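You operate a simulated robot arm through the tools that you are given. There is no shell and no other tool. Be economical: measure what you need, move in short steps, check, and stop when the job is done.

Carry out the task below with a simulated robot arm. There is one attempt and no reset: what you move stays moved.

## Task
Close both glue pots, wipe up the drips and push the plate in.
Fine: use the scrub pad and put it back. What is to be rubbed or washed off counts as gone when no trace of it is left.

The check looks at the end state, three seconds after you hand in, the way a careful person would. Anything else that was tipped, shoved, dropped, spilled or broken makes it a failure.

## Robot
A 7-joint arm with a two-finger parallel gripper, fixed in place. Base frame: the origin is at the foot of the arm, x ahead of it, y to its left, z up; the work surface is at about z = 850. Readings come in mm, degrees, newtons and seconds.
With the tool pointing down near the work surface it reaches from about 240 to 680 mm from the base axis. Its first joint turns from -66.0 to 66.0 degrees. Payload 2.4 kg.
Tool frame: the origin (TCP) lies between the finger pads and is the grasp point; the fingertips stand 30 mm ahead of it; z points along the fingers, y is the line along which they close. The gripper opens to 94 mm. The fingers are 28 mm wide and 10 mm thick; the gripper's body (50 by 96 mm) begins 55 mm behind the TCP.
Orientation is that of the tool frame in the base frame, as [roll, pitch, yaw] about the fixed x, y, z axes, in that order (R = Rz(yaw) Ry(pitch) Rx(roll)). With the fingers straight down and closing along the base's y, the tool's x points along the base's -x, its y along +y and its z along -z.

## Interface
- The arm moves only by the tool step_arm. Its argument "commands" is a list that holds one entry, the list of rows, each a list of 6 numbers: the shift along the tool's x, y, z in mm, then the turn, a rotation vector about the tool's x, y, z in degrees. In form: [[[dx, dy, dz, wx, wy, wz], ...]]. A call has 1 to 12 rows; each row is the pose to reach, as a shift and turn from the pose commanded when the call began, along the tool's axes at that moment. "claw" is the gripper command, from -1 (fully open) to 1 (shut), values between in proportion, set as the call begins (left out, the last holds). Rows are played at 5 a second. More than 50 mm and 8.6 degrees between two rows, or a gripper value outside its range, and nothing of the call is played. Where a pose cannot be reached the arm comes as near as it can. A force on the tool above 40 N (or 10 N above the force at the start of the call, whichever is more), or a blocked arm, ends the call early, and 0.2 s more pass. Each finger travels about 153 mm/s and halts on what it meets, pressing with about 31 N; the grip force reading is that of the motor and also rises with nothing between the fingers. The clock runs only during rows and for 0.2 s after the last one: add rows that repeat a pose to give the fingers time. It gives the time, the measured TCP pose, the force on the tool (base axes), the opening and the grip force at its end, in the units of the frame above (readings bear some noise), with the torque about the TCP (base axes, N m) and any sound that the robot's microphone picked up.
- Cameras (640 x 400 px; columns grow to the right, rows downward): "scene" is fixed at [36.9, 470.7, 1443.6]; the picture's right is [-0.78, -0.63, 0.00], its down [-0.36, 0.45, -0.82] and it looks along [0.51, -0.63, -0.58] (base axes); focal length 373 px, centre (320, 200). "wrist" rides on the gripper at [76, 14, -102] in the tool frame; the picture's right is [-0.18, 0.98, 0.00], its down [-0.75, -0.14, -0.64] and it looks along [-0.63, -0.12, 0.77] (tool axes); focal length 243 px, centre (320, 200). There is no depth. A picture from a camera that has moved, and an enlarged one, comes with that camera's place and axes in the base frame and with its lens.
- get_image(camera): a new picture of that camera. No time passes.
- inspect(camera, box): a new picture of the part [left, top, right, bottom] of that camera's present view, enlarged. No time passes.
- close_job(): hands the job in; it is judged then, once.

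Go step by step. Nothing tells you positions but the pictures and the camera data: compare them with the known pose of the tool, close in by small moves and look again before you grip or let go. The budget is 120 turns and 76 pictures, counting those below and the enlarged ones. Unless the task says otherwise, let go and move clear before handing in, and close with one line.

The tools are called after "Request:" by a JSON object that holds its "fn" and its "kwargs". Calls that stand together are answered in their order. step_arm: Moves the arm, as the interface text tells. Its arguments: {"type":"object","properties":{"commands":{"type":"array","items":{"type":"array","items":{"type":"array","items":{"type":"number"}}}},"claw":{"type":"number"}},"required":["commands"]} The other tools are called the same way: get_image (camera) takes a picture; inspect (camera, box) takes an enlarged picture of a part of a camera's view; close_job () hands the job in.

At the start:

```text
t: 0.0
tool_pos: [425.8, -140.5, 1141.1]
tool_rot: [-179.9, 0.0, -180.0]
wrist_force: [0.1, 0.0, -1.0]
ft_torque: [-0.04, -0.01, 0.01]
opening: 94.0
finger_force: 0.0
```

scene: 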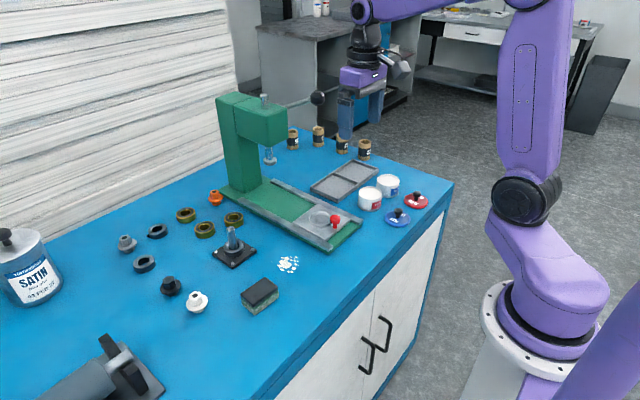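
wrist: 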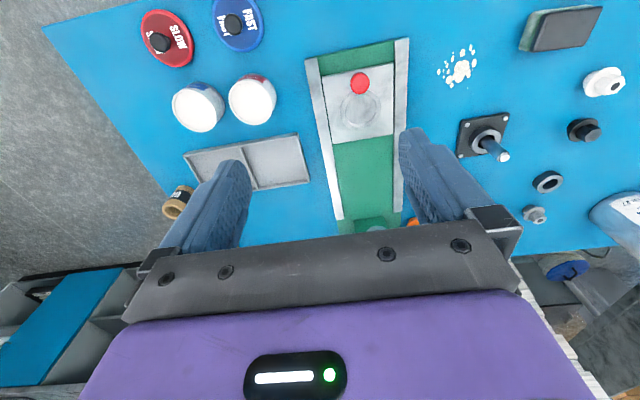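

I see two white glue pots next to a red lid (SLOW) and a blue lid (FAST), white drips on the bench, a scrub pad, and a green press with a sliding plate that has a red knob. I'll look closer first.

Request:
{"fn": "inspect", "kwargs": {"camera": "scene", "box": [300, 150, 460, 250]}}

Request:
{"fn": "inspect", "kwargs": {"camera": "wrist", "box": [130, 0, 410, 175]}}

Request:
{"fn": "inspect", "kwargs": {"camera": "scene", "box": [200, 190, 360, 320]}}

```text
4.00 times, centred on (380, 200) of scene
camera zoom: at [36.9, 470.7, 1443.6], right [-0.78, -0.63, 0.0], down [-0.36, 0.45, -0.82], along [0.51, -0.63, -0.58], focal length 1492 px, centre (80, 200)
```

zoom: 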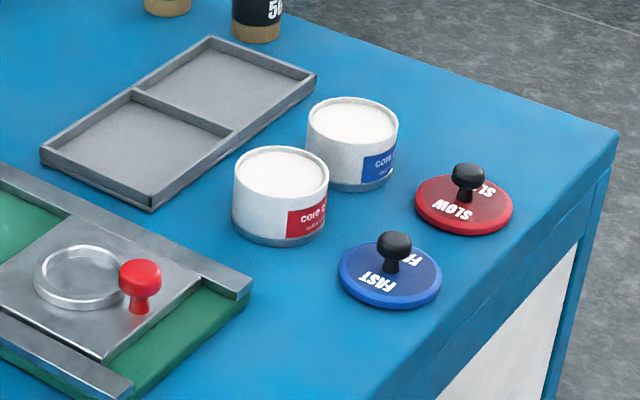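

```text
2.29 times, centred on (270, 88) of wrist
camera zoom: at [348.3, -125.4, 1243.2], right [0.18, 0.98, 0.0], down [0.75, -0.14, 0.64], along [0.63, -0.12, -0.77], focal length 555 px, centre (434, 457)
```

zoom: 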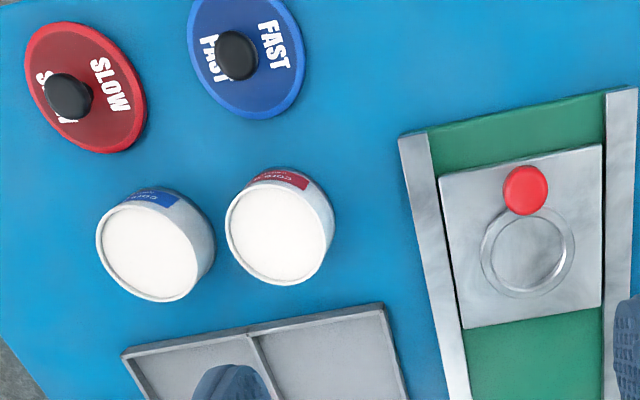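

```text
3.08 times, centred on (280, 255) of scene
camera zoom: at [36.9, 470.7, 1443.6], right [-0.78, -0.63, 0.0], down [-0.36, 0.45, -0.82], along [0.51, -0.63, -0.58], focal length 1148 px, centre (443, 31)
```

zoom: 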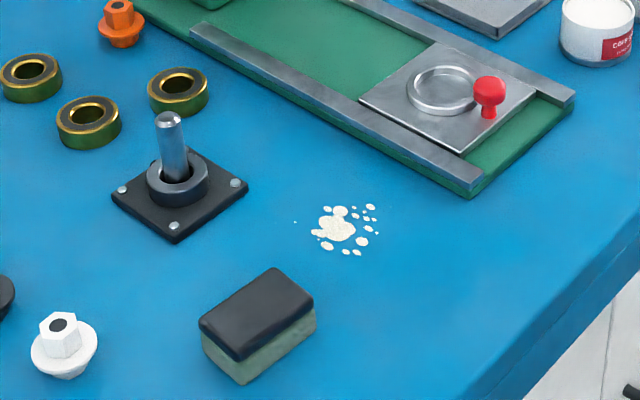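

The lid and label wording has to match, so I'll zoom in on the pot labels.

Request:
{"fn": "inspect", "kwargs": {"camera": "scene", "box": [354, 170, 402, 212]}}

Request:
{"fn": "inspect", "kwargs": {"camera": "wrist", "box": [165, 65, 285, 140]}}

```text
9.52 times, centred on (378, 191) of scene
camera zoom: at [36.9, 470.7, 1443.6], right [-0.78, -0.63, 0.0], down [-0.36, 0.45, -0.82], along [0.51, -0.63, -0.58], focal length 3553 px, centre (-232, 286)
```

zoom: 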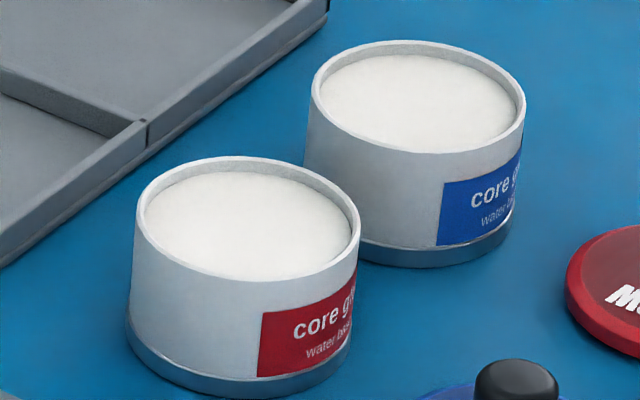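

```text
5.33 times, centred on (225, 102) of wrist
camera zoom: at [348.3, -125.4, 1243.2], right [0.18, 0.98, 0.0], down [0.75, -0.14, 0.64], along [0.63, -0.12, -0.77], focal length 1294 px, centre (827, 720)
```

zoom: 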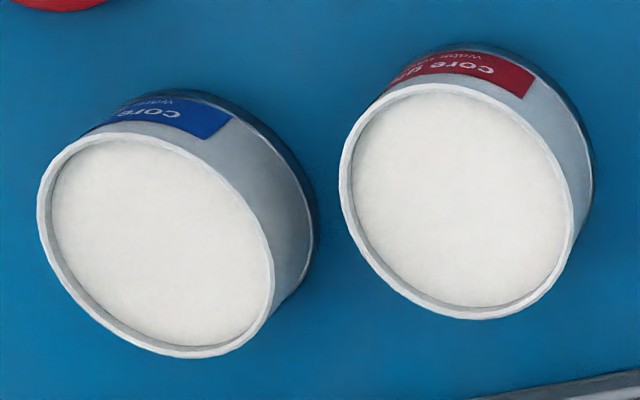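

Red goes with red and blue with blue. My estimates are: red lid knob at about (353,-331), blue lid knob (352,-232), red pot (441,-238), blue pot (436,-322). I'll move above the red lid and look again.

Request:
{"fn": "step_arm", "kwargs": {"commands": [[[12, -32, 24, 0, 0, 0], [24, -64, 48, 0, 0, 0], [36, -96, 72, 0, 0, 0], [48, -128, 96, 0, 0, 0], [60, -160, 120, 0, 0, 0], [73, -191, 141, 0, 0, 0], [73, -191, 141, 0, 0, 0]]], "claw": 0.0}}

Request:
{"fn": "get_image", "kwargs": {"camera": "wrist"}}

Request:
{"fn": "inspect", "kwargs": {"camera": "scene", "box": [340, 100, 500, 240]}}

```text
t: 1.6
tool_pos: [353.5, -332.2, 998.8]
tool_rot: [180.0, -0.1, 179.9]
wrist_force: [-0.9, -0.6, 0.8]
ft_torque: [-0.02, 0.02, 0.01]
opening: 47.3
finger_force: 0.0
```

```text
68 pictures are left
camera wrist: at [276.4, -317.1, 1101.8], right [0.18, 0.98, 0.0], down [0.75, -0.14, 0.64], along [0.63, -0.12, -0.77], focal length 243 px, centre (320, 200)
```

wrist: 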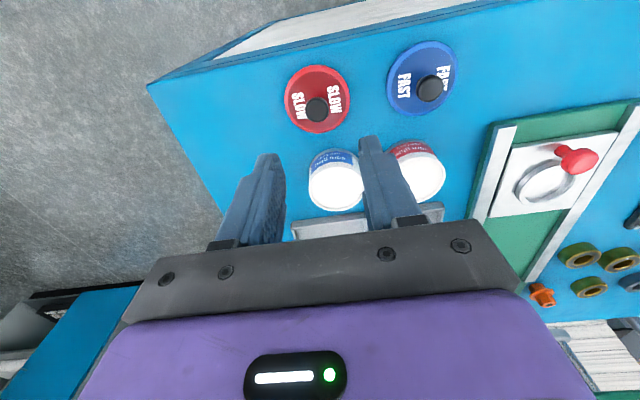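

```text
2.86 times, centred on (420, 170) of scene
camera zoom: at [37.0, 470.7, 1443.6], right [-0.78, -0.63, 0.0], down [-0.36, 0.45, -0.82], along [0.51, -0.63, -0.58], focal length 1066 px, centre (34, 286)
```

zoom: 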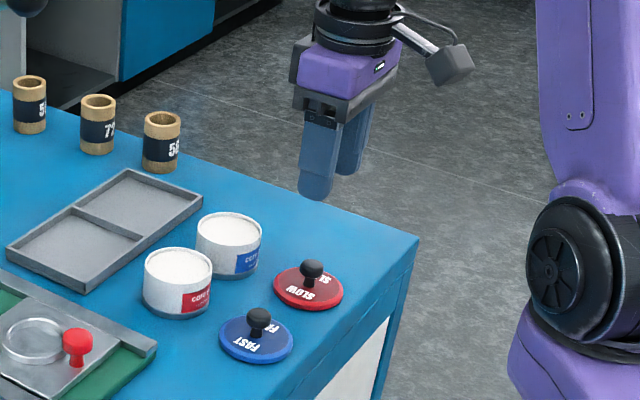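

Request:
{"fn": "inspect", "kwargs": {"camera": "wrist", "box": [270, 35, 470, 225]}}

Request:
{"fn": "step_arm", "kwargs": {"commands": [[[1, -1, 30, 0, 0, 0], [1, -1, 60, 0, 0, 0], [1, -1, 80, 0, 0, 0], [1, -1, 80, 0, 0, 0]]]}}

Request:
{"fn": "get_image", "kwargs": {"camera": "wrist"}}

Request:
{"fn": "inspect", "kwargs": {"camera": "scene", "box": [370, 140, 450, 230]}}

```text
2.11 times, centred on (370, 130) of wrist
camera zoom: at [276.4, -317.1, 1101.8], right [0.18, 0.98, 0.0], down [0.75, -0.14, 0.64], along [0.63, -0.12, -0.77], focal length 511 px, centre (215, 347)
```

zoom: 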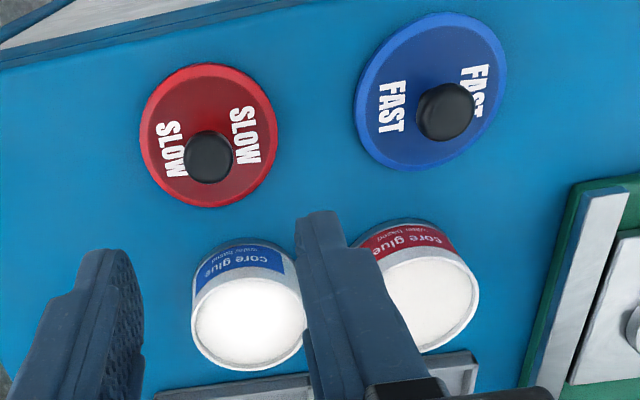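

```text
t: 2.6
tool_pos: [351.1, -332.6, 919.5]
tool_rot: [-180.0, -0.1, -180.0]
wrist_force: [-0.1, 0.1, -0.9]
ft_torque: [0.01, 0.02, -0.03]
opening: 47.2
finger_force: 0.1
```

```text
65 pictures are left
camera wrist: at [274.8, -317.2, 1021.9], right [0.18, 0.98, 0.0], down [0.75, -0.14, 0.64], along [0.63, -0.12, -0.77], focal length 243 px, centre (320, 200)
```

wrist: 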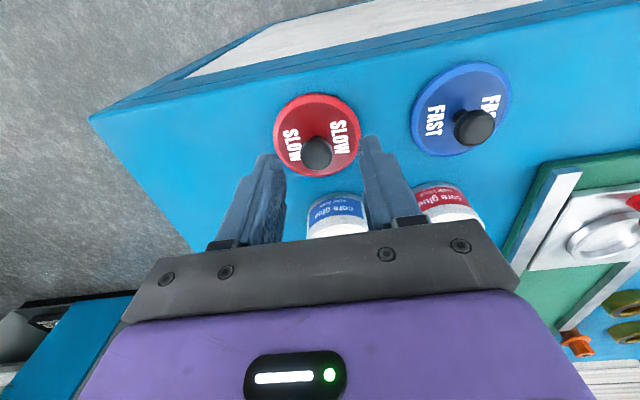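

```text
4.44 times, centred on (410, 185) of scene
camera zoom: at [36.9, 470.7, 1443.6], right [-0.78, -0.63, 0.0], down [-0.36, 0.45, -0.82], along [0.51, -0.63, -0.58], focal length 1658 px, centre (-80, 267)
```

zoom: 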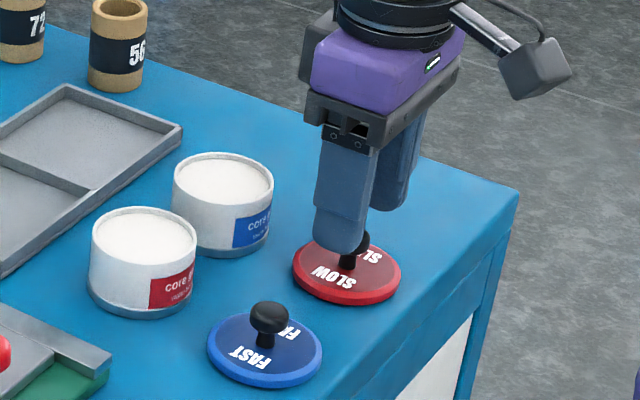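

The knob is centred between the fingers. I'll go down another 22 mm and grip.

Request:
{"fn": "step_arm", "kwargs": {"commands": [[[0, -1, 12, 0, 0, 0], [0, -1, 22, 0, 0, 0], [0, -1, 22, 0, 0, 0]]]}}

Request:
{"fn": "step_arm", "kwargs": {"commands": [[[0, 0, 0, 0, 0, 0], [0, 0, 0, 0, 0, 0], [0, 0, 0, 0, 0, 0]]], "claw": 1.0}}

Request:
{"fn": "inspect", "kwargs": {"camera": "scene", "box": [370, 140, 450, 230]}}

```text
t: 3.4
tool_pos: [350.8, -332.2, 897.1]
tool_rot: [179.9, 0.0, -179.9]
wrist_force: [0.9, -0.2, -0.2]
ft_torque: [0.0, 0.06, 0.04]
opening: 47.2
finger_force: 0.0
```

```text
t: 4.2
tool_pos: [351.3, -333.2, 898.5]
tool_rot: [180.0, 0.0, -180.0]
wrist_force: [0.4, 0.8, 1.9]
ft_torque: [0.03, -0.05, 0.01]
opening: 19.5
finger_force: 31.4
```

```text
4.44 times, centred on (410, 185) of scene
camera zoom: at [36.9, 470.7, 1443.6], right [-0.78, -0.63, 0.0], down [-0.36, 0.45, -0.82], along [0.51, -0.63, -0.58], focal length 1658 px, centre (-80, 267)
```

zoom: 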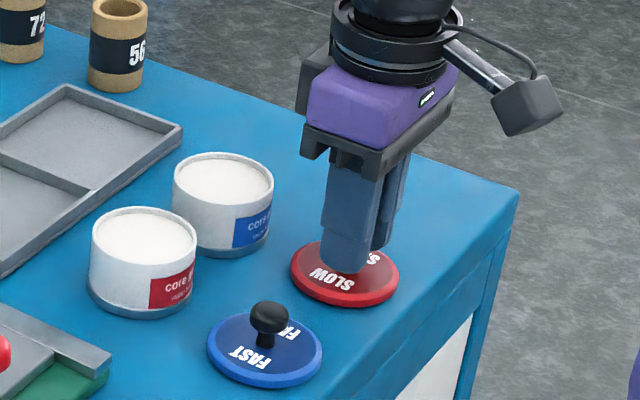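

Gripped. I'll lift and carry it to above the red pot, staying high.

Request:
{"fn": "step_arm", "kwargs": {"commands": [[[0, 0, -30, 0, 0, 0], [0, 0, -60, 0, 0, 0], [0, 0, -80, 0, 0, 0], [-30, 32, -80, 0, 0, 0], [-60, 64, -80, 0, 0, 0], [-89, 95, -80, 0, 0, 0], [-89, 95, -80, 0, 0, 0]]]}}

Request:
{"fn": "get_image", "kwargs": {"camera": "wrist"}}

Request:
{"fn": "inspect", "kwargs": {"camera": "scene", "box": [330, 120, 430, 220]}}

```text
t: 5.8
tool_pos: [438.2, -238.6, 977.6]
tool_rot: [180.0, 0.0, 179.9]
wrist_force: [0.0, 0.5, -1.1]
ft_torque: [-0.02, 0.02, -0.01]
opening: 19.3
finger_force: 31.2
```

```text
62 pictures are left
camera wrist: at [362.2, -223.6, 1080.2], right [0.18, 0.98, 0.0], down [0.75, -0.14, 0.64], along [0.63, -0.12, -0.77], focal length 243 px, centre (320, 200)
```

wrist: 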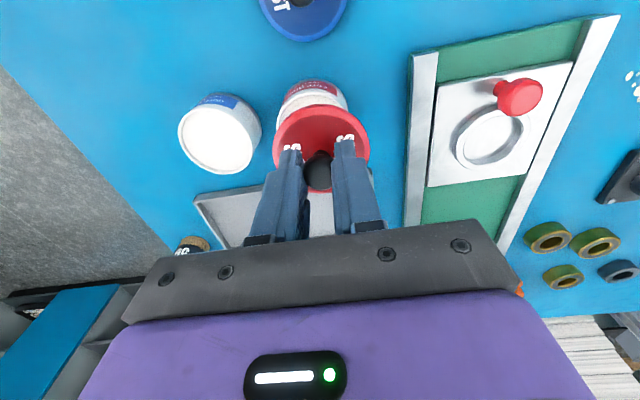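

```text
4.00 times, centred on (380, 170) of scene
camera zoom: at [36.9, 470.7, 1443.6], right [-0.78, -0.63, 0.0], down [-0.36, 0.45, -0.82], along [0.51, -0.63, -0.58], focal length 1492 px, centre (80, 320)
```

zoom: 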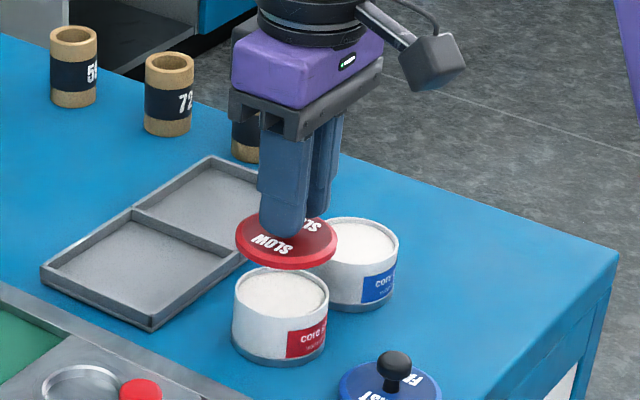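

The lid looks nearly above the red pot, with the rim at about z 896. I'll lower it to just above the rim and look again.

Request:
{"fn": "step_arm", "kwargs": {"commands": [[[0, 0, 10, 0, 0, 0], [0, 0, 21, 0, 0, 0], [0, 0, 21, 0, 0, 0]]]}}

Request:
{"fn": "inspect", "kwargs": {"camera": "wrist", "box": [220, 60, 420, 200]}}

Request:
{"fn": "inspect", "kwargs": {"camera": "scene", "box": [340, 150, 420, 220]}}

```text
t: 6.6
tool_pos: [439.3, -238.7, 958.1]
tool_rot: [-180.0, 0.0, -179.9]
wrist_force: [-0.1, 0.4, -0.7]
ft_torque: [-0.03, -0.01, 0.0]
opening: 19.5
finger_force: 30.9
```

```text
2.86 times, centred on (320, 130) of wrist
camera zoom: at [362.8, -224.4, 1059.3], right [0.18, 0.98, 0.0], down [0.75, -0.14, 0.64], along [0.63, -0.12, -0.77], focal length 693 px, centre (320, 400)
```

zoom: 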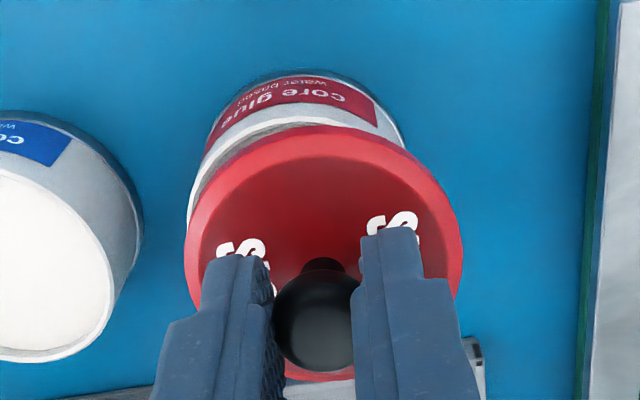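

```text
5.71 times, centred on (380, 185) of scene
camera zoom: at [37.0, 470.7, 1443.6], right [-0.78, -0.63, 0.0], down [-0.36, 0.45, -0.82], along [0.51, -0.63, -0.58], focal length 2132 px, centre (-23, 286)
```

zoom: 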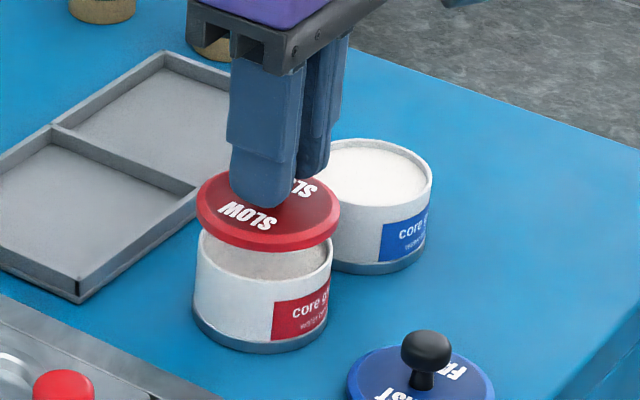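

Request:
{"fn": "inspect", "kwargs": {"camera": "wrist", "box": [270, 80, 366, 140]}}

Request:
{"fn": "inspect", "kwargs": {"camera": "scene", "box": [360, 175, 392, 215]}}

```text
6.67 times, centred on (318, 110) of wrist
camera zoom: at [362.8, -224.4, 1059.3], right [0.18, 0.98, 0.0], down [0.75, -0.14, 0.64], along [0.63, -0.12, -0.77], focal length 1618 px, centre (333, 800)
```

zoom: 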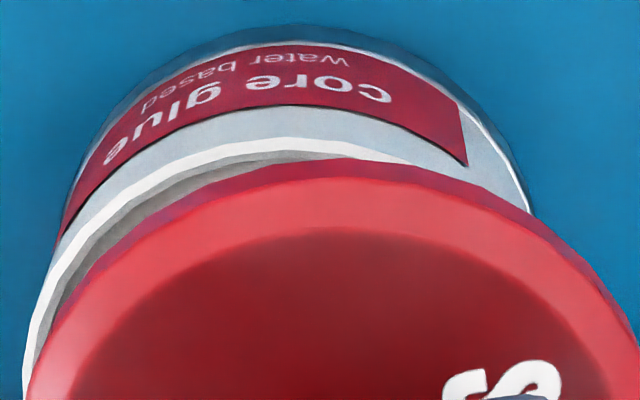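

```text
10.00 times, centred on (376, 195) of scene
camera zoom: at [37.0, 470.7, 1443.6], right [-0.78, -0.63, 0.0], down [-0.36, 0.45, -0.82], along [0.51, -0.63, -0.58], focal length 3731 px, centre (-240, 250)
```

zoom: 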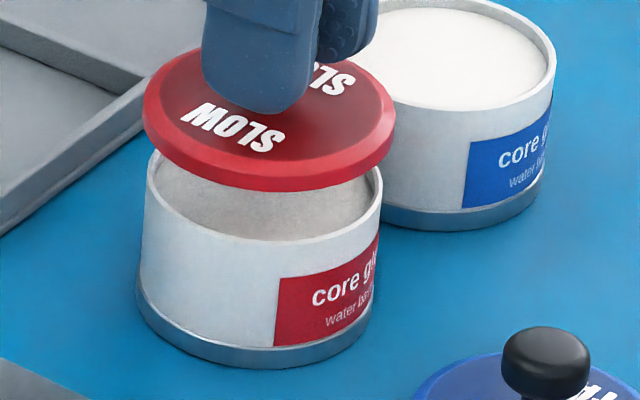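

The wrist view shows the pot sitting about 6 mm toward -y and slightly farther out than the lid. I'll correct for that and recheck.

Request:
{"fn": "step_arm", "kwargs": {"commands": [[[-2, -3, 0, 0, 0, 0], [-4, -6, 3, 0, 0, 0], [-4, -6, 5, 0, 0, 0]]]}}

Request:
{"fn": "inspect", "kwargs": {"camera": "wrist", "box": [250, 70, 386, 155]}}

Request:
{"fn": "inspect", "kwargs": {"camera": "scene", "box": [360, 175, 392, 215]}}

```text
t: 7.4
tool_pos: [444.4, -244.2, 952.9]
tool_rot: [179.9, -0.1, -180.0]
wrist_force: [0.1, -0.6, -0.9]
ft_torque: [0.0, 0.0, -0.03]
opening: 19.4
finger_force: 31.2
```

```text
4.71 times, centred on (318, 112) of wrist
camera zoom: at [367.3, -229.4, 1054.7], right [0.18, 0.98, 0.0], down [0.75, -0.14, 0.64], along [0.63, -0.12, -0.77], focal length 1142 px, centre (329, 612)
```

zoom: 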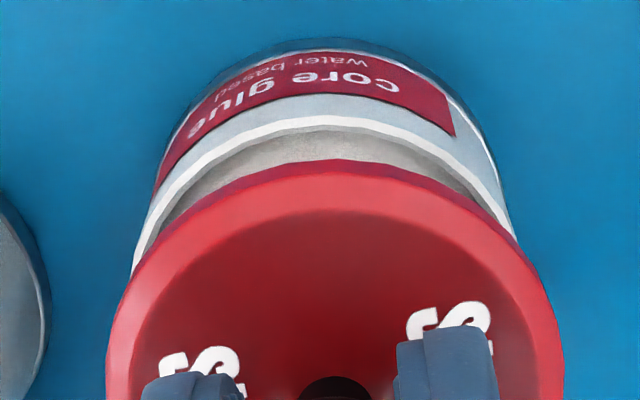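

```text
10.00 times, centred on (376, 195) of scene
camera zoom: at [37.0, 470.7, 1443.6], right [-0.78, -0.63, 0.0], down [-0.36, 0.45, -0.82], along [0.51, -0.63, -0.58], focal length 3731 px, centre (-240, 250)
```

zoom: 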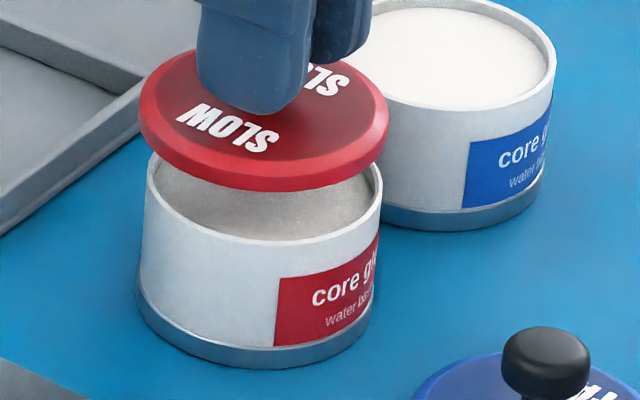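

Sideways it now lines up, but the lid is about 2 mm too far in x. I'll correct that and lower the lid slowly until contact.

Request:
{"fn": "step_arm", "kwargs": {"commands": [[[2, 0, 0, 0, 0, 0], [2, 0, 4, 0, 0, 0], [2, 0, 8, 0, 0, 0], [2, 0, 8, 0, 0, 0]]]}}

Request:
{"fn": "inspect", "kwargs": {"camera": "wrist", "box": [250, 70, 386, 155]}}

Request:
{"fn": "inspect", "kwargs": {"camera": "scene", "box": [360, 175, 392, 215]}}

```text
t: 8.4
tool_pos: [441.9, -243.4, 943.6]
tool_rot: [180.0, 0.0, 179.9]
wrist_force: [0.2, 0.3, -0.4]
ft_torque: [0.02, -0.02, -0.03]
opening: 19.4
finger_force: 30.3
```

```text
4.71 times, centred on (318, 112) of wrist
camera zoom: at [364.7, -228.8, 1046.1], right [0.18, 0.98, 0.0], down [0.75, -0.14, 0.64], along [0.63, -0.12, -0.77], focal length 1142 px, centre (329, 612)
```

zoom: 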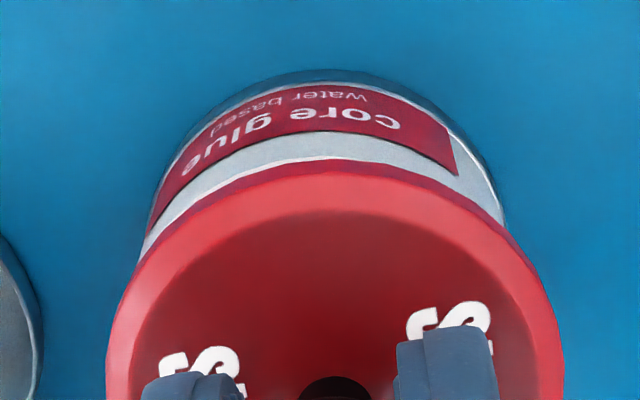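

```text
10.00 times, centred on (376, 195) of scene
camera zoom: at [37.0, 470.7, 1443.6], right [-0.78, -0.63, 0.0], down [-0.36, 0.45, -0.82], along [0.51, -0.63, -0.58], focal length 3731 px, centre (-240, 250)
```

zoom: 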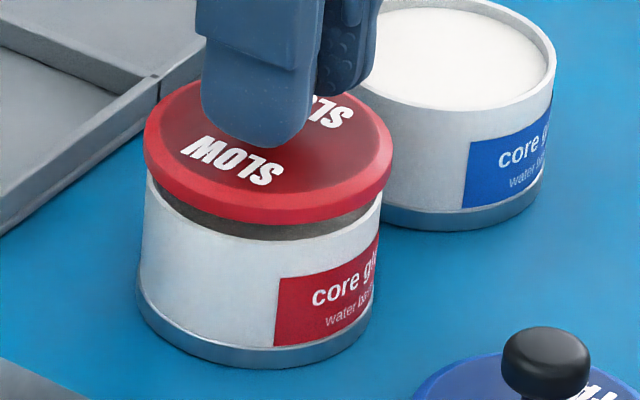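

Request:
{"fn": "step_arm", "kwargs": {"commands": [[[0.5, 0, 2, 0, 0, 0], [0.5, 0, 4, 0, 0, 0], [0.5, 0, 5, 0, 0, 0], [0.5, 0, 6, 0, 0, 0], [0.5, 0, 6, 0, 0, 0]]]}}

Request:
{"fn": "inspect", "kwargs": {"camera": "scene", "box": [360, 175, 392, 215]}}

```text
t: 9.6
tool_pos: [441.2, -244.4, 938.6]
tool_rot: [-179.9, 0.0, -179.9]
wrist_force: [0.1, 0.9, -0.7]
ft_torque: [-0.01, -0.03, 0.01]
opening: 19.4
finger_force: 31.1
```

```text
10.00 times, centred on (376, 195) of scene
camera zoom: at [37.0, 470.7, 1443.6], right [-0.78, -0.63, 0.0], down [-0.36, 0.45, -0.82], along [0.51, -0.63, -0.58], focal length 3731 px, centre (-240, 250)
```

zoom: 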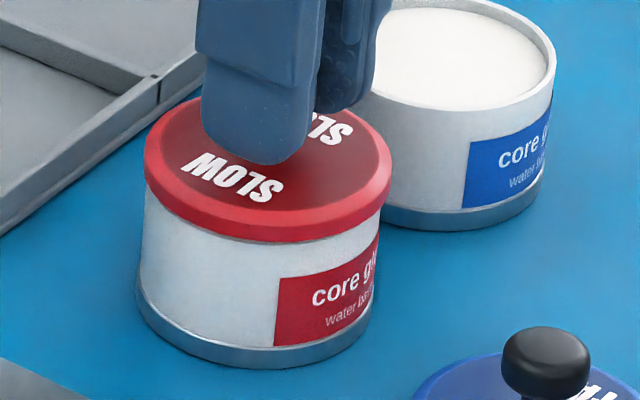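

Request:
{"fn": "step_arm", "kwargs": {"commands": [[[0, 0, 1, 0, 0, 0], [0, 0, 2, 0, 0, 0], [0, 0, 3, 0, 0, 0], [0, 0, 3, 0, 0, 0]]]}}

Request:
{"fn": "inspect", "kwargs": {"camera": "scene", "box": [360, 175, 392, 215]}}

```text
t: 10.6
tool_pos: [442.6, -244.3, 937.7]
tool_rot: [-179.9, 0.2, -179.9]
wrist_force: [-2.1, -3.9, 18.2]
ft_torque: [-0.14, 0.01, -0.03]
opening: 19.1
finger_force: 30.3
```

```text
10.00 times, centred on (376, 195) of scene
camera zoom: at [36.6, 470.7, 1443.6], right [-0.78, -0.63, 0.0], down [-0.36, 0.45, -0.82], along [0.52, -0.63, -0.58], focal length 3731 px, centre (-240, 250)
```

zoom: 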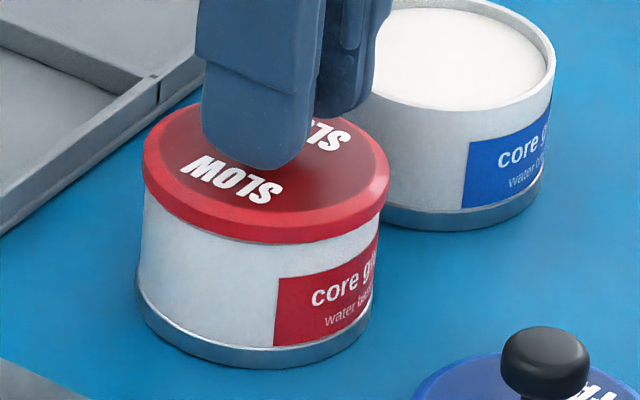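

The lid is on the rim with firm contact. I'll ease off, open and rise.

Request:
{"fn": "step_arm", "kwargs": {"commands": [[[0, 0, -2.5, 0, 0, 0], [0, 0, -2.5, 0, 0, 0]]]}}

Request:
{"fn": "step_arm", "kwargs": {"commands": [[[0, 0, 0, 0, 0, 0], [0, 0, 0, 0, 0, 0], [0, 0, -20, 0, 0, 0], [0, 0, -50, 0, 0, 0], [0, 0, -50, 0, 0, 0]]], "claw": 0.0}}

Request:
{"fn": "inspect", "kwargs": {"camera": "scene", "box": [350, 165, 400, 220]}}

Request:
{"fn": "get_image", "kwargs": {"camera": "wrist"}}

```text
t: 11.2
tool_pos: [441.9, -244.0, 936.7]
tool_rot: [179.8, -0.1, 180.0]
wrist_force: [-0.2, -0.3, -0.6]
ft_torque: [-0.03, 0.01, -0.01]
opening: 19.6
finger_force: 30.8
```

```text
t: 12.4
tool_pos: [441.7, -242.4, 987.2]
tool_rot: [-180.0, -0.1, -179.9]
wrist_force: [0.3, 0.7, 1.3]
ft_torque: [-0.01, 0.01, -0.01]
opening: 46.9
finger_force: 0.2
```

```text
7.27 times, centred on (375, 192) of scene
camera zoom: at [36.9, 470.7, 1443.6], right [-0.78, -0.63, 0.0], down [-0.36, 0.45, -0.82], along [0.51, -0.63, -0.58], focal length 2713 px, centre (-80, 254)
```

zoom: 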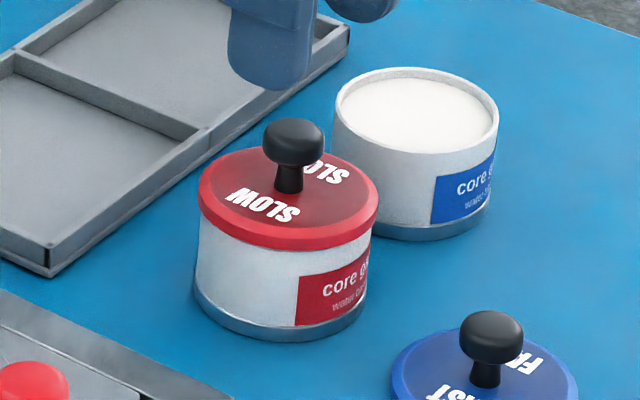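

```text
49 pictures are left
camera wrist: at [364.4, -228.6, 1089.6], right [0.18, 0.98, 0.0], down [0.75, -0.14, 0.64], along [0.63, -0.12, -0.77], focal length 243 px, centre (320, 200)
```

wrist: 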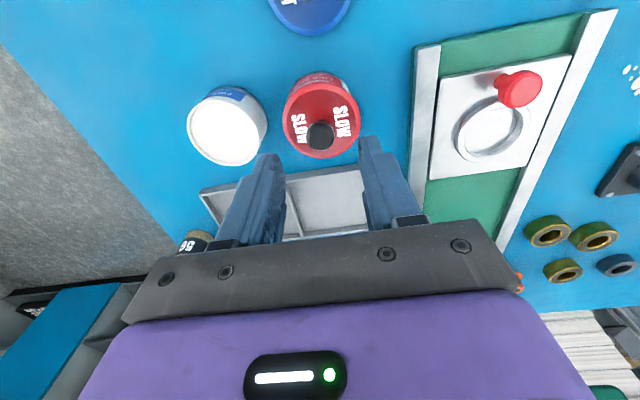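

Red pot closed. Next is the blue lid, with its knob at about (352,-235.5).

Request:
{"fn": "step_arm", "kwargs": {"commands": [[[30, 2, 0, 0, 0, 0], [60, 5, 0, 0, 0, 0], [90, 7, 0, 0, 0, 0], [90, 7, 30, 0, 0, 0], [90, 7, 65, 0, 0, 0], [90, 7, 65, 0, 0, 0]]]}}

Request:
{"fn": "get_image", "kwargs": {"camera": "wrist"}}

```text
t: 13.8
tool_pos: [350.9, -235.9, 924.0]
tool_rot: [179.9, -0.1, -180.0]
wrist_force: [0.2, 0.0, 0.6]
ft_torque: [0.01, 0.01, 0.03]
opening: 47.0
finger_force: 0.0
```

```text
48 pictures are left
camera wrist: at [274.2, -221.7, 1025.9], right [0.18, 0.98, 0.0], down [0.75, -0.14, 0.64], along [0.63, -0.12, -0.77], focal length 243 px, centre (320, 200)
```

wrist: 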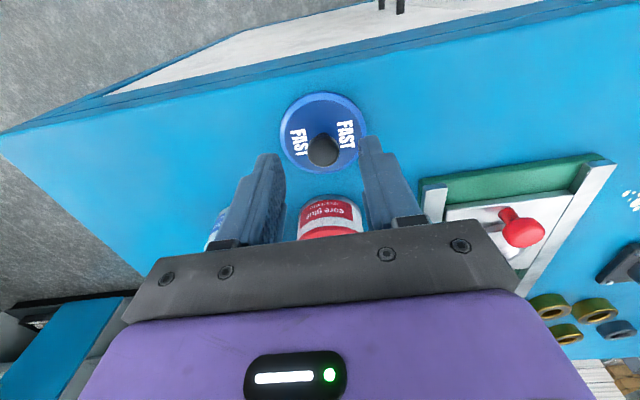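

Request:
{"fn": "step_arm", "kwargs": {"commands": [[[-1, 1, 13, 0, 0, 0], [-1, 1, 26, 0, 0, 0], [-1, 1, 26, 0, 0, 0]]]}}

Request:
{"fn": "step_arm", "kwargs": {"commands": [[[0, 0, 0, 0, 0, 0], [0, 0, 0, 0, 0, 0], [0, 0, 0, 0, 0, 0]]], "claw": 1.0}}

```text
t: 14.6
tool_pos: [353.1, -236.1, 897.5]
tool_rot: [180.0, 0.0, 179.9]
wrist_force: [0.7, 0.3, -0.8]
ft_torque: [-0.01, 0.03, 0.01]
opening: 46.7
finger_force: 0.1
```

```text
t: 15.4
tool_pos: [351.5, -236.7, 899.2]
tool_rot: [-180.0, 0.0, -180.0]
wrist_force: [0.8, 0.0, 0.0]
ft_torque: [-0.01, -0.02, -0.02]
opening: 19.3
finger_force: 30.9
```

Gripped. I'll carry it over the red lid's height to the blue pot at about (435.5,-325.7).

Request:
{"fn": "step_arm", "kwargs": {"commands": [[[0, 0, -45, 0, 0, 0], [0, 0, -90, 0, 0, 0], [-28, -30, -90, 0, 0, 0], [-56, -60, -90, 0, 0, 0], [-84, -89, -90, 0, 0, 0], [-84, -89, -55, 0, 0, 0], [-84, -89, -55, 0, 0, 0]]]}}

Request:
{"fn": "inspect", "kwargs": {"camera": "wrist", "box": [250, 70, 386, 155]}}

Request:
{"fn": "inspect", "kwargs": {"camera": "scene", "box": [370, 160, 402, 200]}}

```text
t: 17.0
tool_pos: [437.4, -324.6, 951.0]
tool_rot: [-180.0, -0.1, 180.0]
wrist_force: [-0.4, 0.9, -0.7]
ft_torque: [0.0, 0.03, 0.03]
opening: 19.3
finger_force: 30.7
```

```text
4.71 times, centred on (318, 112) of wrist
camera zoom: at [360.6, -309.6, 1053.4], right [0.18, 0.98, 0.0], down [0.75, -0.14, 0.64], along [0.63, -0.12, -0.77], focal length 1142 px, centre (329, 612)
```

zoom: 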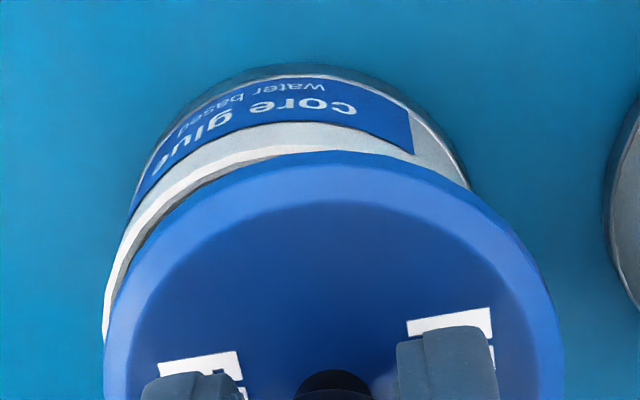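

```text
10.00 times, centred on (386, 180) of scene
camera zoom: at [37.0, 470.7, 1443.6], right [-0.78, -0.63, 0.0], down [-0.36, 0.45, -0.82], along [0.51, -0.63, -0.58], focal length 3731 px, centre (-340, 400)
```

zoom: 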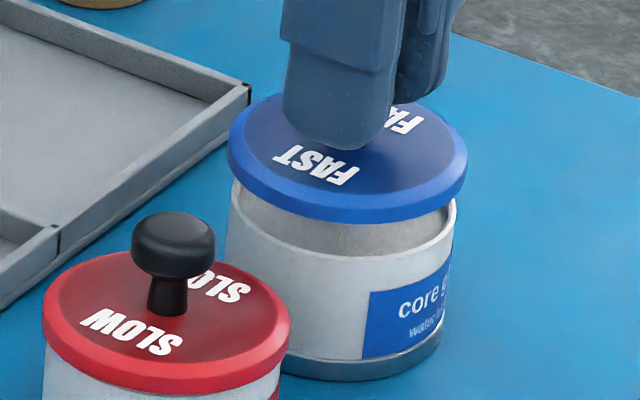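

The pot is about 4 mm more toward -y and 2 mm farther out. I'll correct and check closer.

Request:
{"fn": "step_arm", "kwargs": {"commands": [[[-2.3, -4, 0, 0, 0, 0], [-2.3, -4, 4, 0, 0, 0], [-2.3, -4, 7, 0, 0, 0], [-2.3, -4, 7, 0, 0, 0]]]}}

Request:
{"fn": "inspect", "kwargs": {"camera": "wrist", "box": [250, 70, 386, 155]}}

Request:
{"fn": "inspect", "kwargs": {"camera": "scene", "box": [370, 160, 402, 200]}}

```text
t: 18.0
tool_pos: [438.4, -328.1, 944.2]
tool_rot: [-180.0, 0.0, 180.0]
wrist_force: [-1.2, 0.8, 0.6]
ft_torque: [-0.03, 0.02, 0.0]
opening: 19.2
finger_force: 30.8
```

```text
4.71 times, centred on (318, 112) of wrist
camera zoom: at [362.1, -314.1, 1046.2], right [0.18, 0.98, 0.0], down [0.75, -0.14, 0.64], along [0.63, -0.12, -0.77], focal length 1142 px, centre (329, 612)
```

zoom: 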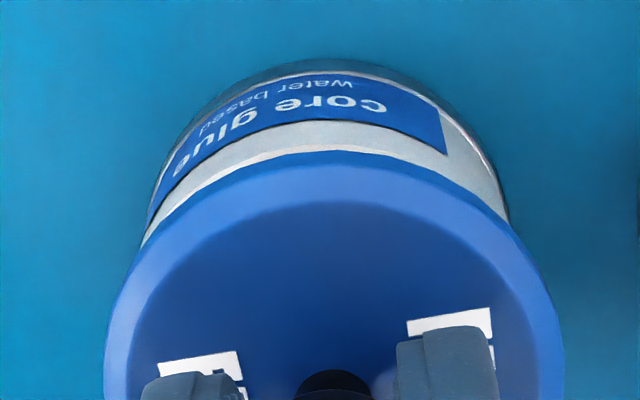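

```text
10.00 times, centred on (386, 180) of scene
camera zoom: at [37.0, 470.7, 1443.6], right [-0.78, -0.63, 0.0], down [-0.36, 0.45, -0.82], along [0.51, -0.63, -0.58], focal length 3731 px, centre (-340, 400)
```

zoom: 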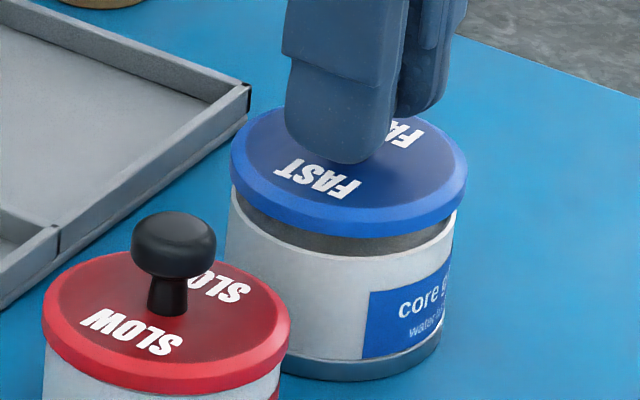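

Well aligned. I'll lower it to contact.

Request:
{"fn": "step_arm", "kwargs": {"commands": [[[-0.7, 0.4, 2, 0, 0, 0], [-0.7, 0.4, 4, 0, 0, 0], [-0.7, 0.4, 6, 0, 0, 0], [-0.7, 0.4, 7, 0, 0, 0], [-0.7, 0.4, 8, 0, 0, 0], [-0.7, 0.4, 9, 0, 0, 0], [-0.7, 0.4, 9, 0, 0, 0]]]}}

Request:
{"fn": "inspect", "kwargs": {"camera": "scene", "box": [370, 160, 402, 200]}}

```text
t: 19.6
tool_pos: [439.4, -329.9, 936.7]
tool_rot: [-179.9, 0.1, 179.9]
wrist_force: [-2.1, -1.7, 11.6]
ft_torque: [0.07, -0.04, 0.01]
opening: 19.3
finger_force: 30.7
heard: snap
```

```text
10.00 times, centred on (386, 180) of scene
camera zoom: at [36.7, 470.7, 1443.6], right [-0.78, -0.63, 0.0], down [-0.36, 0.45, -0.82], along [0.52, -0.63, -0.58], focal length 3731 px, centre (-340, 400)
```

zoom: 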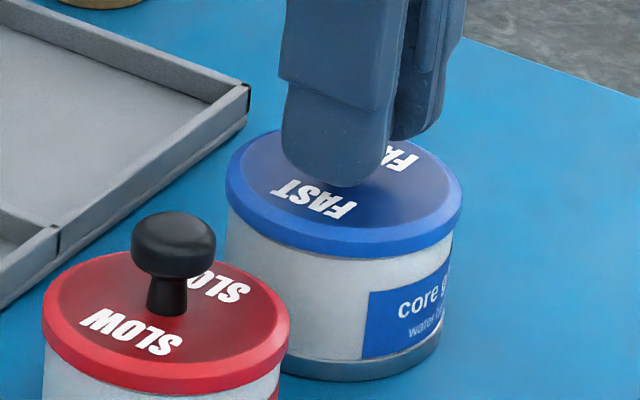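

The blue lid snapped on. The red one never made that sound, so I'll check and press it afterwards. Releasing blue now.

Request:
{"fn": "step_arm", "kwargs": {"commands": [[[0, 0, -1.5, 0, 0, 0], [0, 0, -1.5, 0, 0, 0]]]}}

Request:
{"fn": "step_arm", "kwargs": {"commands": [[[0, 0, 0, 0, 0, 0], [0, 0, 0, 0, 0, 0], [0, 0, -20, 0, 0, 0], [0, 0, -50, 0, 0, 0], [0, 0, -70, 0, 0, 0]]], "claw": 0.0}}

Request:
{"fn": "inspect", "kwargs": {"camera": "scene", "box": [350, 165, 406, 220]}}

```text
t: 20.2
tool_pos: [439.1, -328.5, 936.5]
tool_rot: [-179.9, 0.0, 180.0]
wrist_force: [-0.1, -0.6, 0.6]
ft_torque: [0.05, 0.0, -0.02]
opening: 19.3
finger_force: 31.0
heard: snap
```

```text
t: 21.4
tool_pos: [439.9, -327.5, 1007.2]
tool_rot: [179.9, 0.1, -179.9]
wrist_force: [0.4, -0.7, 0.4]
ft_torque: [0.03, -0.04, -0.02]
opening: 47.1
finger_force: 0.1
```

```text
7.27 times, centred on (378, 192) of scene
camera zoom: at [36.9, 470.7, 1443.6], right [-0.78, -0.63, 0.0], down [-0.36, 0.45, -0.82], along [0.51, -0.63, -0.58], focal length 2713 px, centre (-102, 254)
```

zoom: 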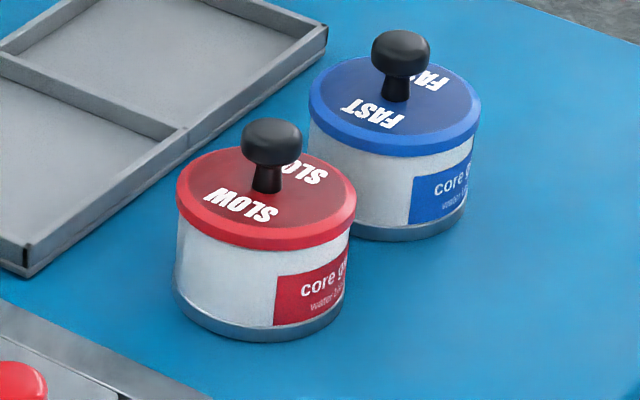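

The second snap while easing off is ambiguous, and red gave none. I'll press both knobs down with closed fingertips, blue first.

Request:
{"fn": "step_arm", "kwargs": {"commands": [[[0, -1, 0, 0, 0, 0], [0, -1, 20, 0, 0, 0], [0, -1, 40, 0, 0, 0], [0, -1, 44, 0, 0, 0], [0, -1, 47, 0, 0, 0], [0, -1, 50, 0, 0, 0]]], "claw": 1.0}}

Request:
{"fn": "inspect", "kwargs": {"camera": "scene", "box": [350, 150, 406, 220]}}

```text
t: 22.8
tool_pos: [438.1, -329.3, 957.1]
tool_rot: [-180.0, -0.1, 179.9]
wrist_force: [-0.4, 0.1, 0.3]
ft_torque: [0.05, 0.02, 0.01]
opening: 0.3
finger_force: 31.1
```

```text
5.71 times, centred on (378, 185) of scene
camera zoom: at [36.9, 470.7, 1443.6], right [-0.78, -0.63, 0.0], down [-0.36, 0.45, -0.82], along [0.51, -0.63, -0.58], focal length 2132 px, centre (-11, 286)
```

zoom: 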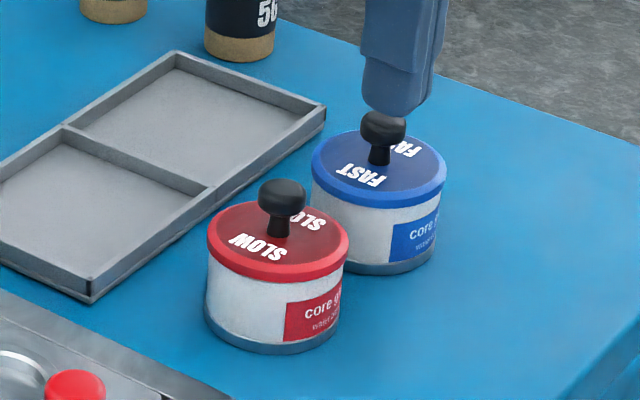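

The knob seems to be about 4 mm farther in x than the TCP, so I'll shift over and press.

Request:
{"fn": "step_arm", "kwargs": {"commands": [[[-4.5, 1, 0, 0, 0, 0], [-4.5, 1, 3, 0, 0, 0], [-4.5, 1, 5, 0, 0, 0], [-4.5, 1, 7, 0, 0, 0], [-4.5, 1, 8, 0, 0, 0], [-4.5, 1, 9, 0, 0, 0], [-4.5, 1, 10, 0, 0, 0]]]}}

Request:
{"fn": "inspect", "kwargs": {"camera": "scene", "box": [350, 150, 406, 220]}}

```text
t: 24.5
tool_pos: [444.9, -330.0, 950.5]
tool_rot: [-179.8, 0.3, -180.0]
wrist_force: [-1.5, 1.1, 8.8]
ft_torque: [0.04, 0.08, 0.02]
opening: 0.0
finger_force: 31.1
stopped in row 7: the force on the tool passed its limit at 42 N (the readings are from after the stop); the commanded pose is now the measured one
```

```text
5.71 times, centred on (378, 185) of scene
camera zoom: at [36.8, 470.8, 1443.6], right [-0.78, -0.63, 0.0], down [-0.36, 0.45, -0.82], along [0.52, -0.63, -0.58], focal length 2132 px, centre (-11, 286)
```

zoom: 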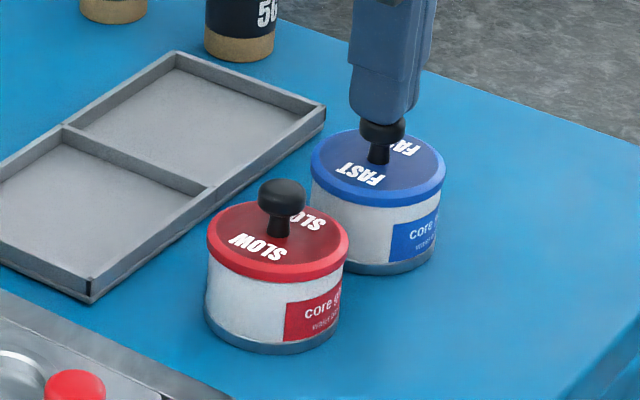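

Blue is solid under 42 N. Now red, with its knob at about (446,-243).

Request:
{"fn": "step_arm", "kwargs": {"commands": [[[0, 0, -20, 0, 0, 0], [0, 30, -30, 0, 0, 0], [-1, 60, -30, 0, 0, 0], [-1, 87, -30, 0, 0, 0], [-1, 87, -10, 0, 0, 0], [-1, 87, -5, 0, 0, 0], [-1, 87, -3, 0, 0, 0], [-1, 87, -1, 0, 0, 0], [-1, 87, 1, 0, 0, 0], [-1, 87, 2, 0, 0, 0], [-1, 87, 3, 0, 0, 0], [-1, 87, 4, 0, 0, 0]]]}}

Request:
{"fn": "inspect", "kwargs": {"camera": "scene", "box": [350, 150, 406, 220]}}

```text
t: 26.6
tool_pos: [445.5, -242.9, 950.9]
tool_rot: [-179.7, 0.4, 180.0]
wrist_force: [-0.5, 1.4, 2.2]
ft_torque: [0.01, -0.01, 0.01]
opening: 0.4
finger_force: 31.3
heard: snap, snap
stopped in row 10: the force on the tool passed its limit at 47 N (the readings are from after the stop); the commanded pose is now the measured one
```

```text
5.71 times, centred on (378, 185) of scene
camera zoom: at [36.9, 470.7, 1443.6], right [-0.78, -0.63, 0.0], down [-0.36, 0.45, -0.82], along [0.51, -0.63, -0.58], focal length 2132 px, centre (-11, 286)
```

zoom: 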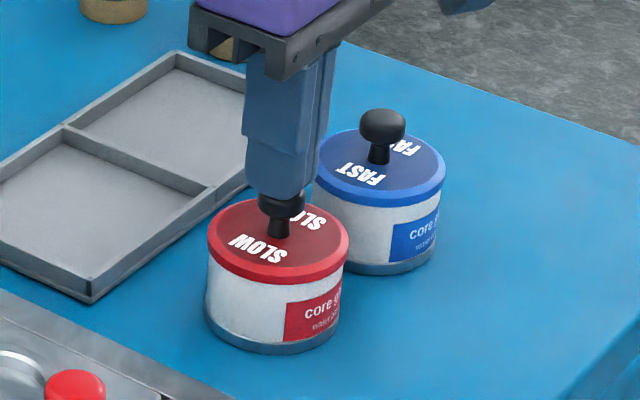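

Red snapped on too, so both pots are closed. Next I'll move up and look along the plate channel.

Request:
{"fn": "step_arm", "kwargs": {"commands": [[[0, 0, -30, 0, 0, 0], [0, 0, -70, 0, 0, 0], [20, 40, -80, 0, 0, 0], [40, 80, -80, 0, 0, 0], [60, 120, -80, 0, 0, 0], [70, 151, -80, 0, 0, 0], [70, 151, -80, 0, 0, 0]]]}}

Request:
{"fn": "get_image", "kwargs": {"camera": "wrist"}}

Request:
{"fn": "inspect", "kwargs": {"camera": "scene", "box": [200, 80, 400, 260]}}

```text
t: 28.1
tool_pos: [372.3, -89.4, 1028.3]
tool_rot: [-179.7, 0.4, -179.9]
wrist_force: [1.0, 0.1, 0.0]
ft_torque: [0.03, 0.0, 0.02]
opening: 0.0
finger_force: 30.6
```

```text
38 pictures are left
camera wrist: at [295.5, -74.8, 1130.7], right [0.18, 0.98, 0.0], down [0.75, -0.14, 0.65], along [0.64, -0.12, -0.76], focal length 243 px, centre (320, 200)
```

wrist: 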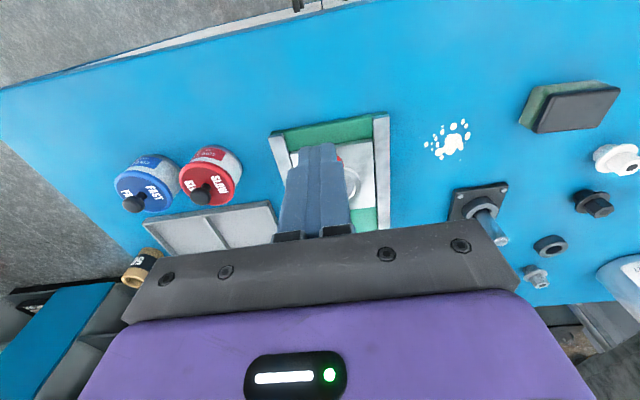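

```text
2.22 times, centred on (300, 170) of scene
camera zoom: at [36.9, 470.7, 1443.6], right [-0.78, -0.63, 0.0], down [-0.36, 0.45, -0.82], along [0.51, -0.63, -0.58], focal length 829 px, centre (364, 267)
```

zoom: 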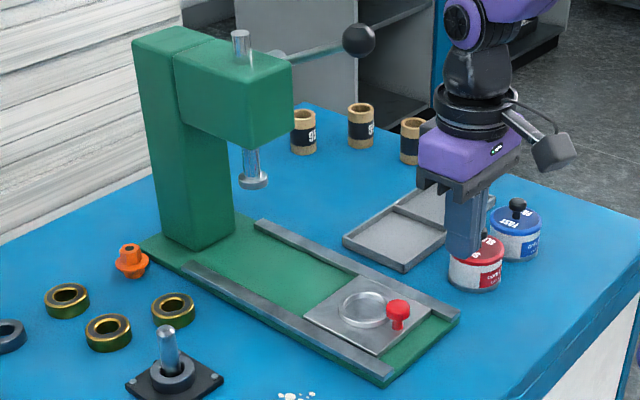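

Both lids are on. The plate slides along +x in the channel (centre y about -91) to under the press head. To keep the gripper clear of the head I'll tilt the tool 30° with the fingers pointing forward, then come up behind the red knob.

Request:
{"fn": "step_arm", "kwargs": {"commands": [[[0, -1, 0, 0, -7.5, 0], [0, -1, 0, 0, -15, 0], [0, -1, 0, 0, -22.5, 0], [0, -1, 0, 0, -30, 0], [-10, -1, 40, 0, -30, 0], [-20, -1, 80, 0, -30, 0], [-24, -1, 100, 0, -30, 0], [-24, -1, 100, 0, -30, 0]]]}}

Request:
{"fn": "inspect", "kwargs": {"camera": "scene", "box": [200, 80, 400, 260]}}

Request:
{"fn": "get_image", "kwargs": {"camera": "wrist"}}

```text
t: 29.9
tool_pos: [398.5, -93.2, 930.1]
tool_rot: [-179.6, 30.4, -179.9]
wrist_force: [1.2, -0.6, 0.1]
ft_torque: [0.01, -0.02, 0.0]
opening: 0.0
finger_force: 31.0
out of reach, approached as far as the arm can: row 3, 4
```

```text
2.22 times, centred on (300, 170) of scene
camera zoom: at [36.9, 470.7, 1443.6], right [-0.78, -0.63, 0.0], down [-0.36, 0.45, -0.82], along [0.51, -0.63, -0.58], focal length 829 px, centre (364, 267)
```

zoom: 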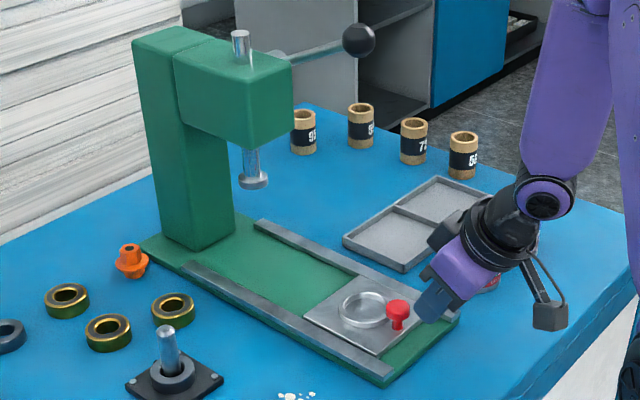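

```text
35 pictures are left
camera wrist: at [281.4, -78.9, 979.2], right [0.16, 0.98, 0.09], down [0.33, -0.14, 0.94], along [0.93, -0.12, -0.34], focal length 243 px, centre (320, 200)
```

wrist: 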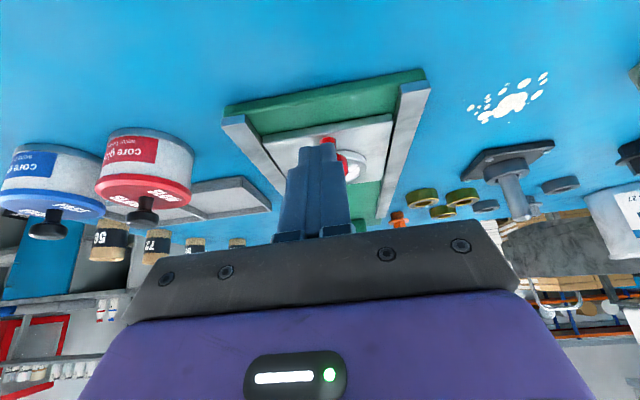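

The tilted pose works. I'll go down to knob height behind the knob, then start pushing gently.

Request:
{"fn": "step_arm", "kwargs": {"commands": [[[6, 4, 10.4, 0, 0, 0], [12, 4, 20.8, 0, 0, 0], [12, 4, 20.8, 0, 0, 0]]]}}

Request:
{"fn": "inspect", "kwargs": {"camera": "scene", "box": [300, 170, 400, 250]}}

```text
t: 30.8
tool_pos: [401.7, -89.5, 905.5]
tool_rot: [-179.7, 30.4, -179.9]
wrist_force: [-0.1, -0.3, 0.0]
ft_torque: [0.0, 0.0, 0.0]
opening: 0.0
finger_force: 31.2
```

```text
5.00 times, centred on (350, 210) of scene
camera zoom: at [36.9, 470.7, 1443.6], right [-0.78, -0.63, 0.0], down [-0.36, 0.45, -0.82], along [0.51, -0.63, -0.58], focal length 1865 px, centre (170, 150)
```

zoom: 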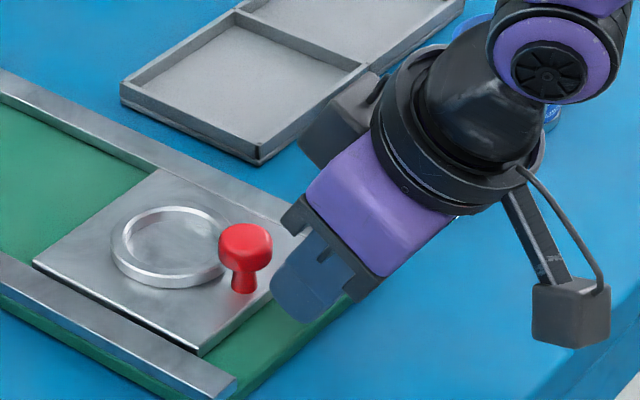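

Request:
{"fn": "step_arm", "kwargs": {"commands": [[[-6.9, 0, 4, 0, 0, 0], [-13.9, 0, 8, 0, 0, 0], [-20.8, 0, 12, 0, 0, 0], [-27.7, 0, 16, 0, 0, 0], [-34.6, 0, 20, 0, 0, 0], [-41.6, 0, 24, 0, 0, 0], [-48.5, 0, 28, 0, 0, 0], [-48.5, 0, 28, 0, 0, 0]]]}}

Request:
{"fn": "inspect", "kwargs": {"camera": "scene", "box": [200, 80, 400, 260]}}

```text
t: 32.5
tool_pos: [457.1, -89.5, 905.5]
tool_rot: [-179.7, 30.4, -179.8]
wrist_force: [-0.8, 0.5, -0.4]
ft_torque: [0.0, -0.01, 0.0]
opening: 0.1
finger_force: 31.1
```

```text
2.22 times, centred on (300, 170) of scene
camera zoom: at [36.9, 470.7, 1443.6], right [-0.78, -0.63, 0.0], down [-0.36, 0.45, -0.82], along [0.51, -0.63, -0.58], focal length 829 px, centre (364, 267)
```

zoom: 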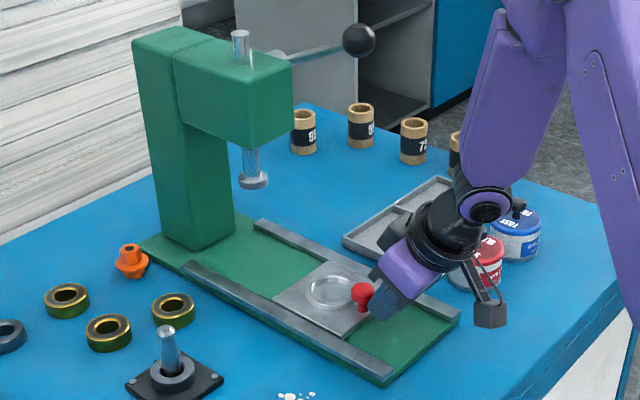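

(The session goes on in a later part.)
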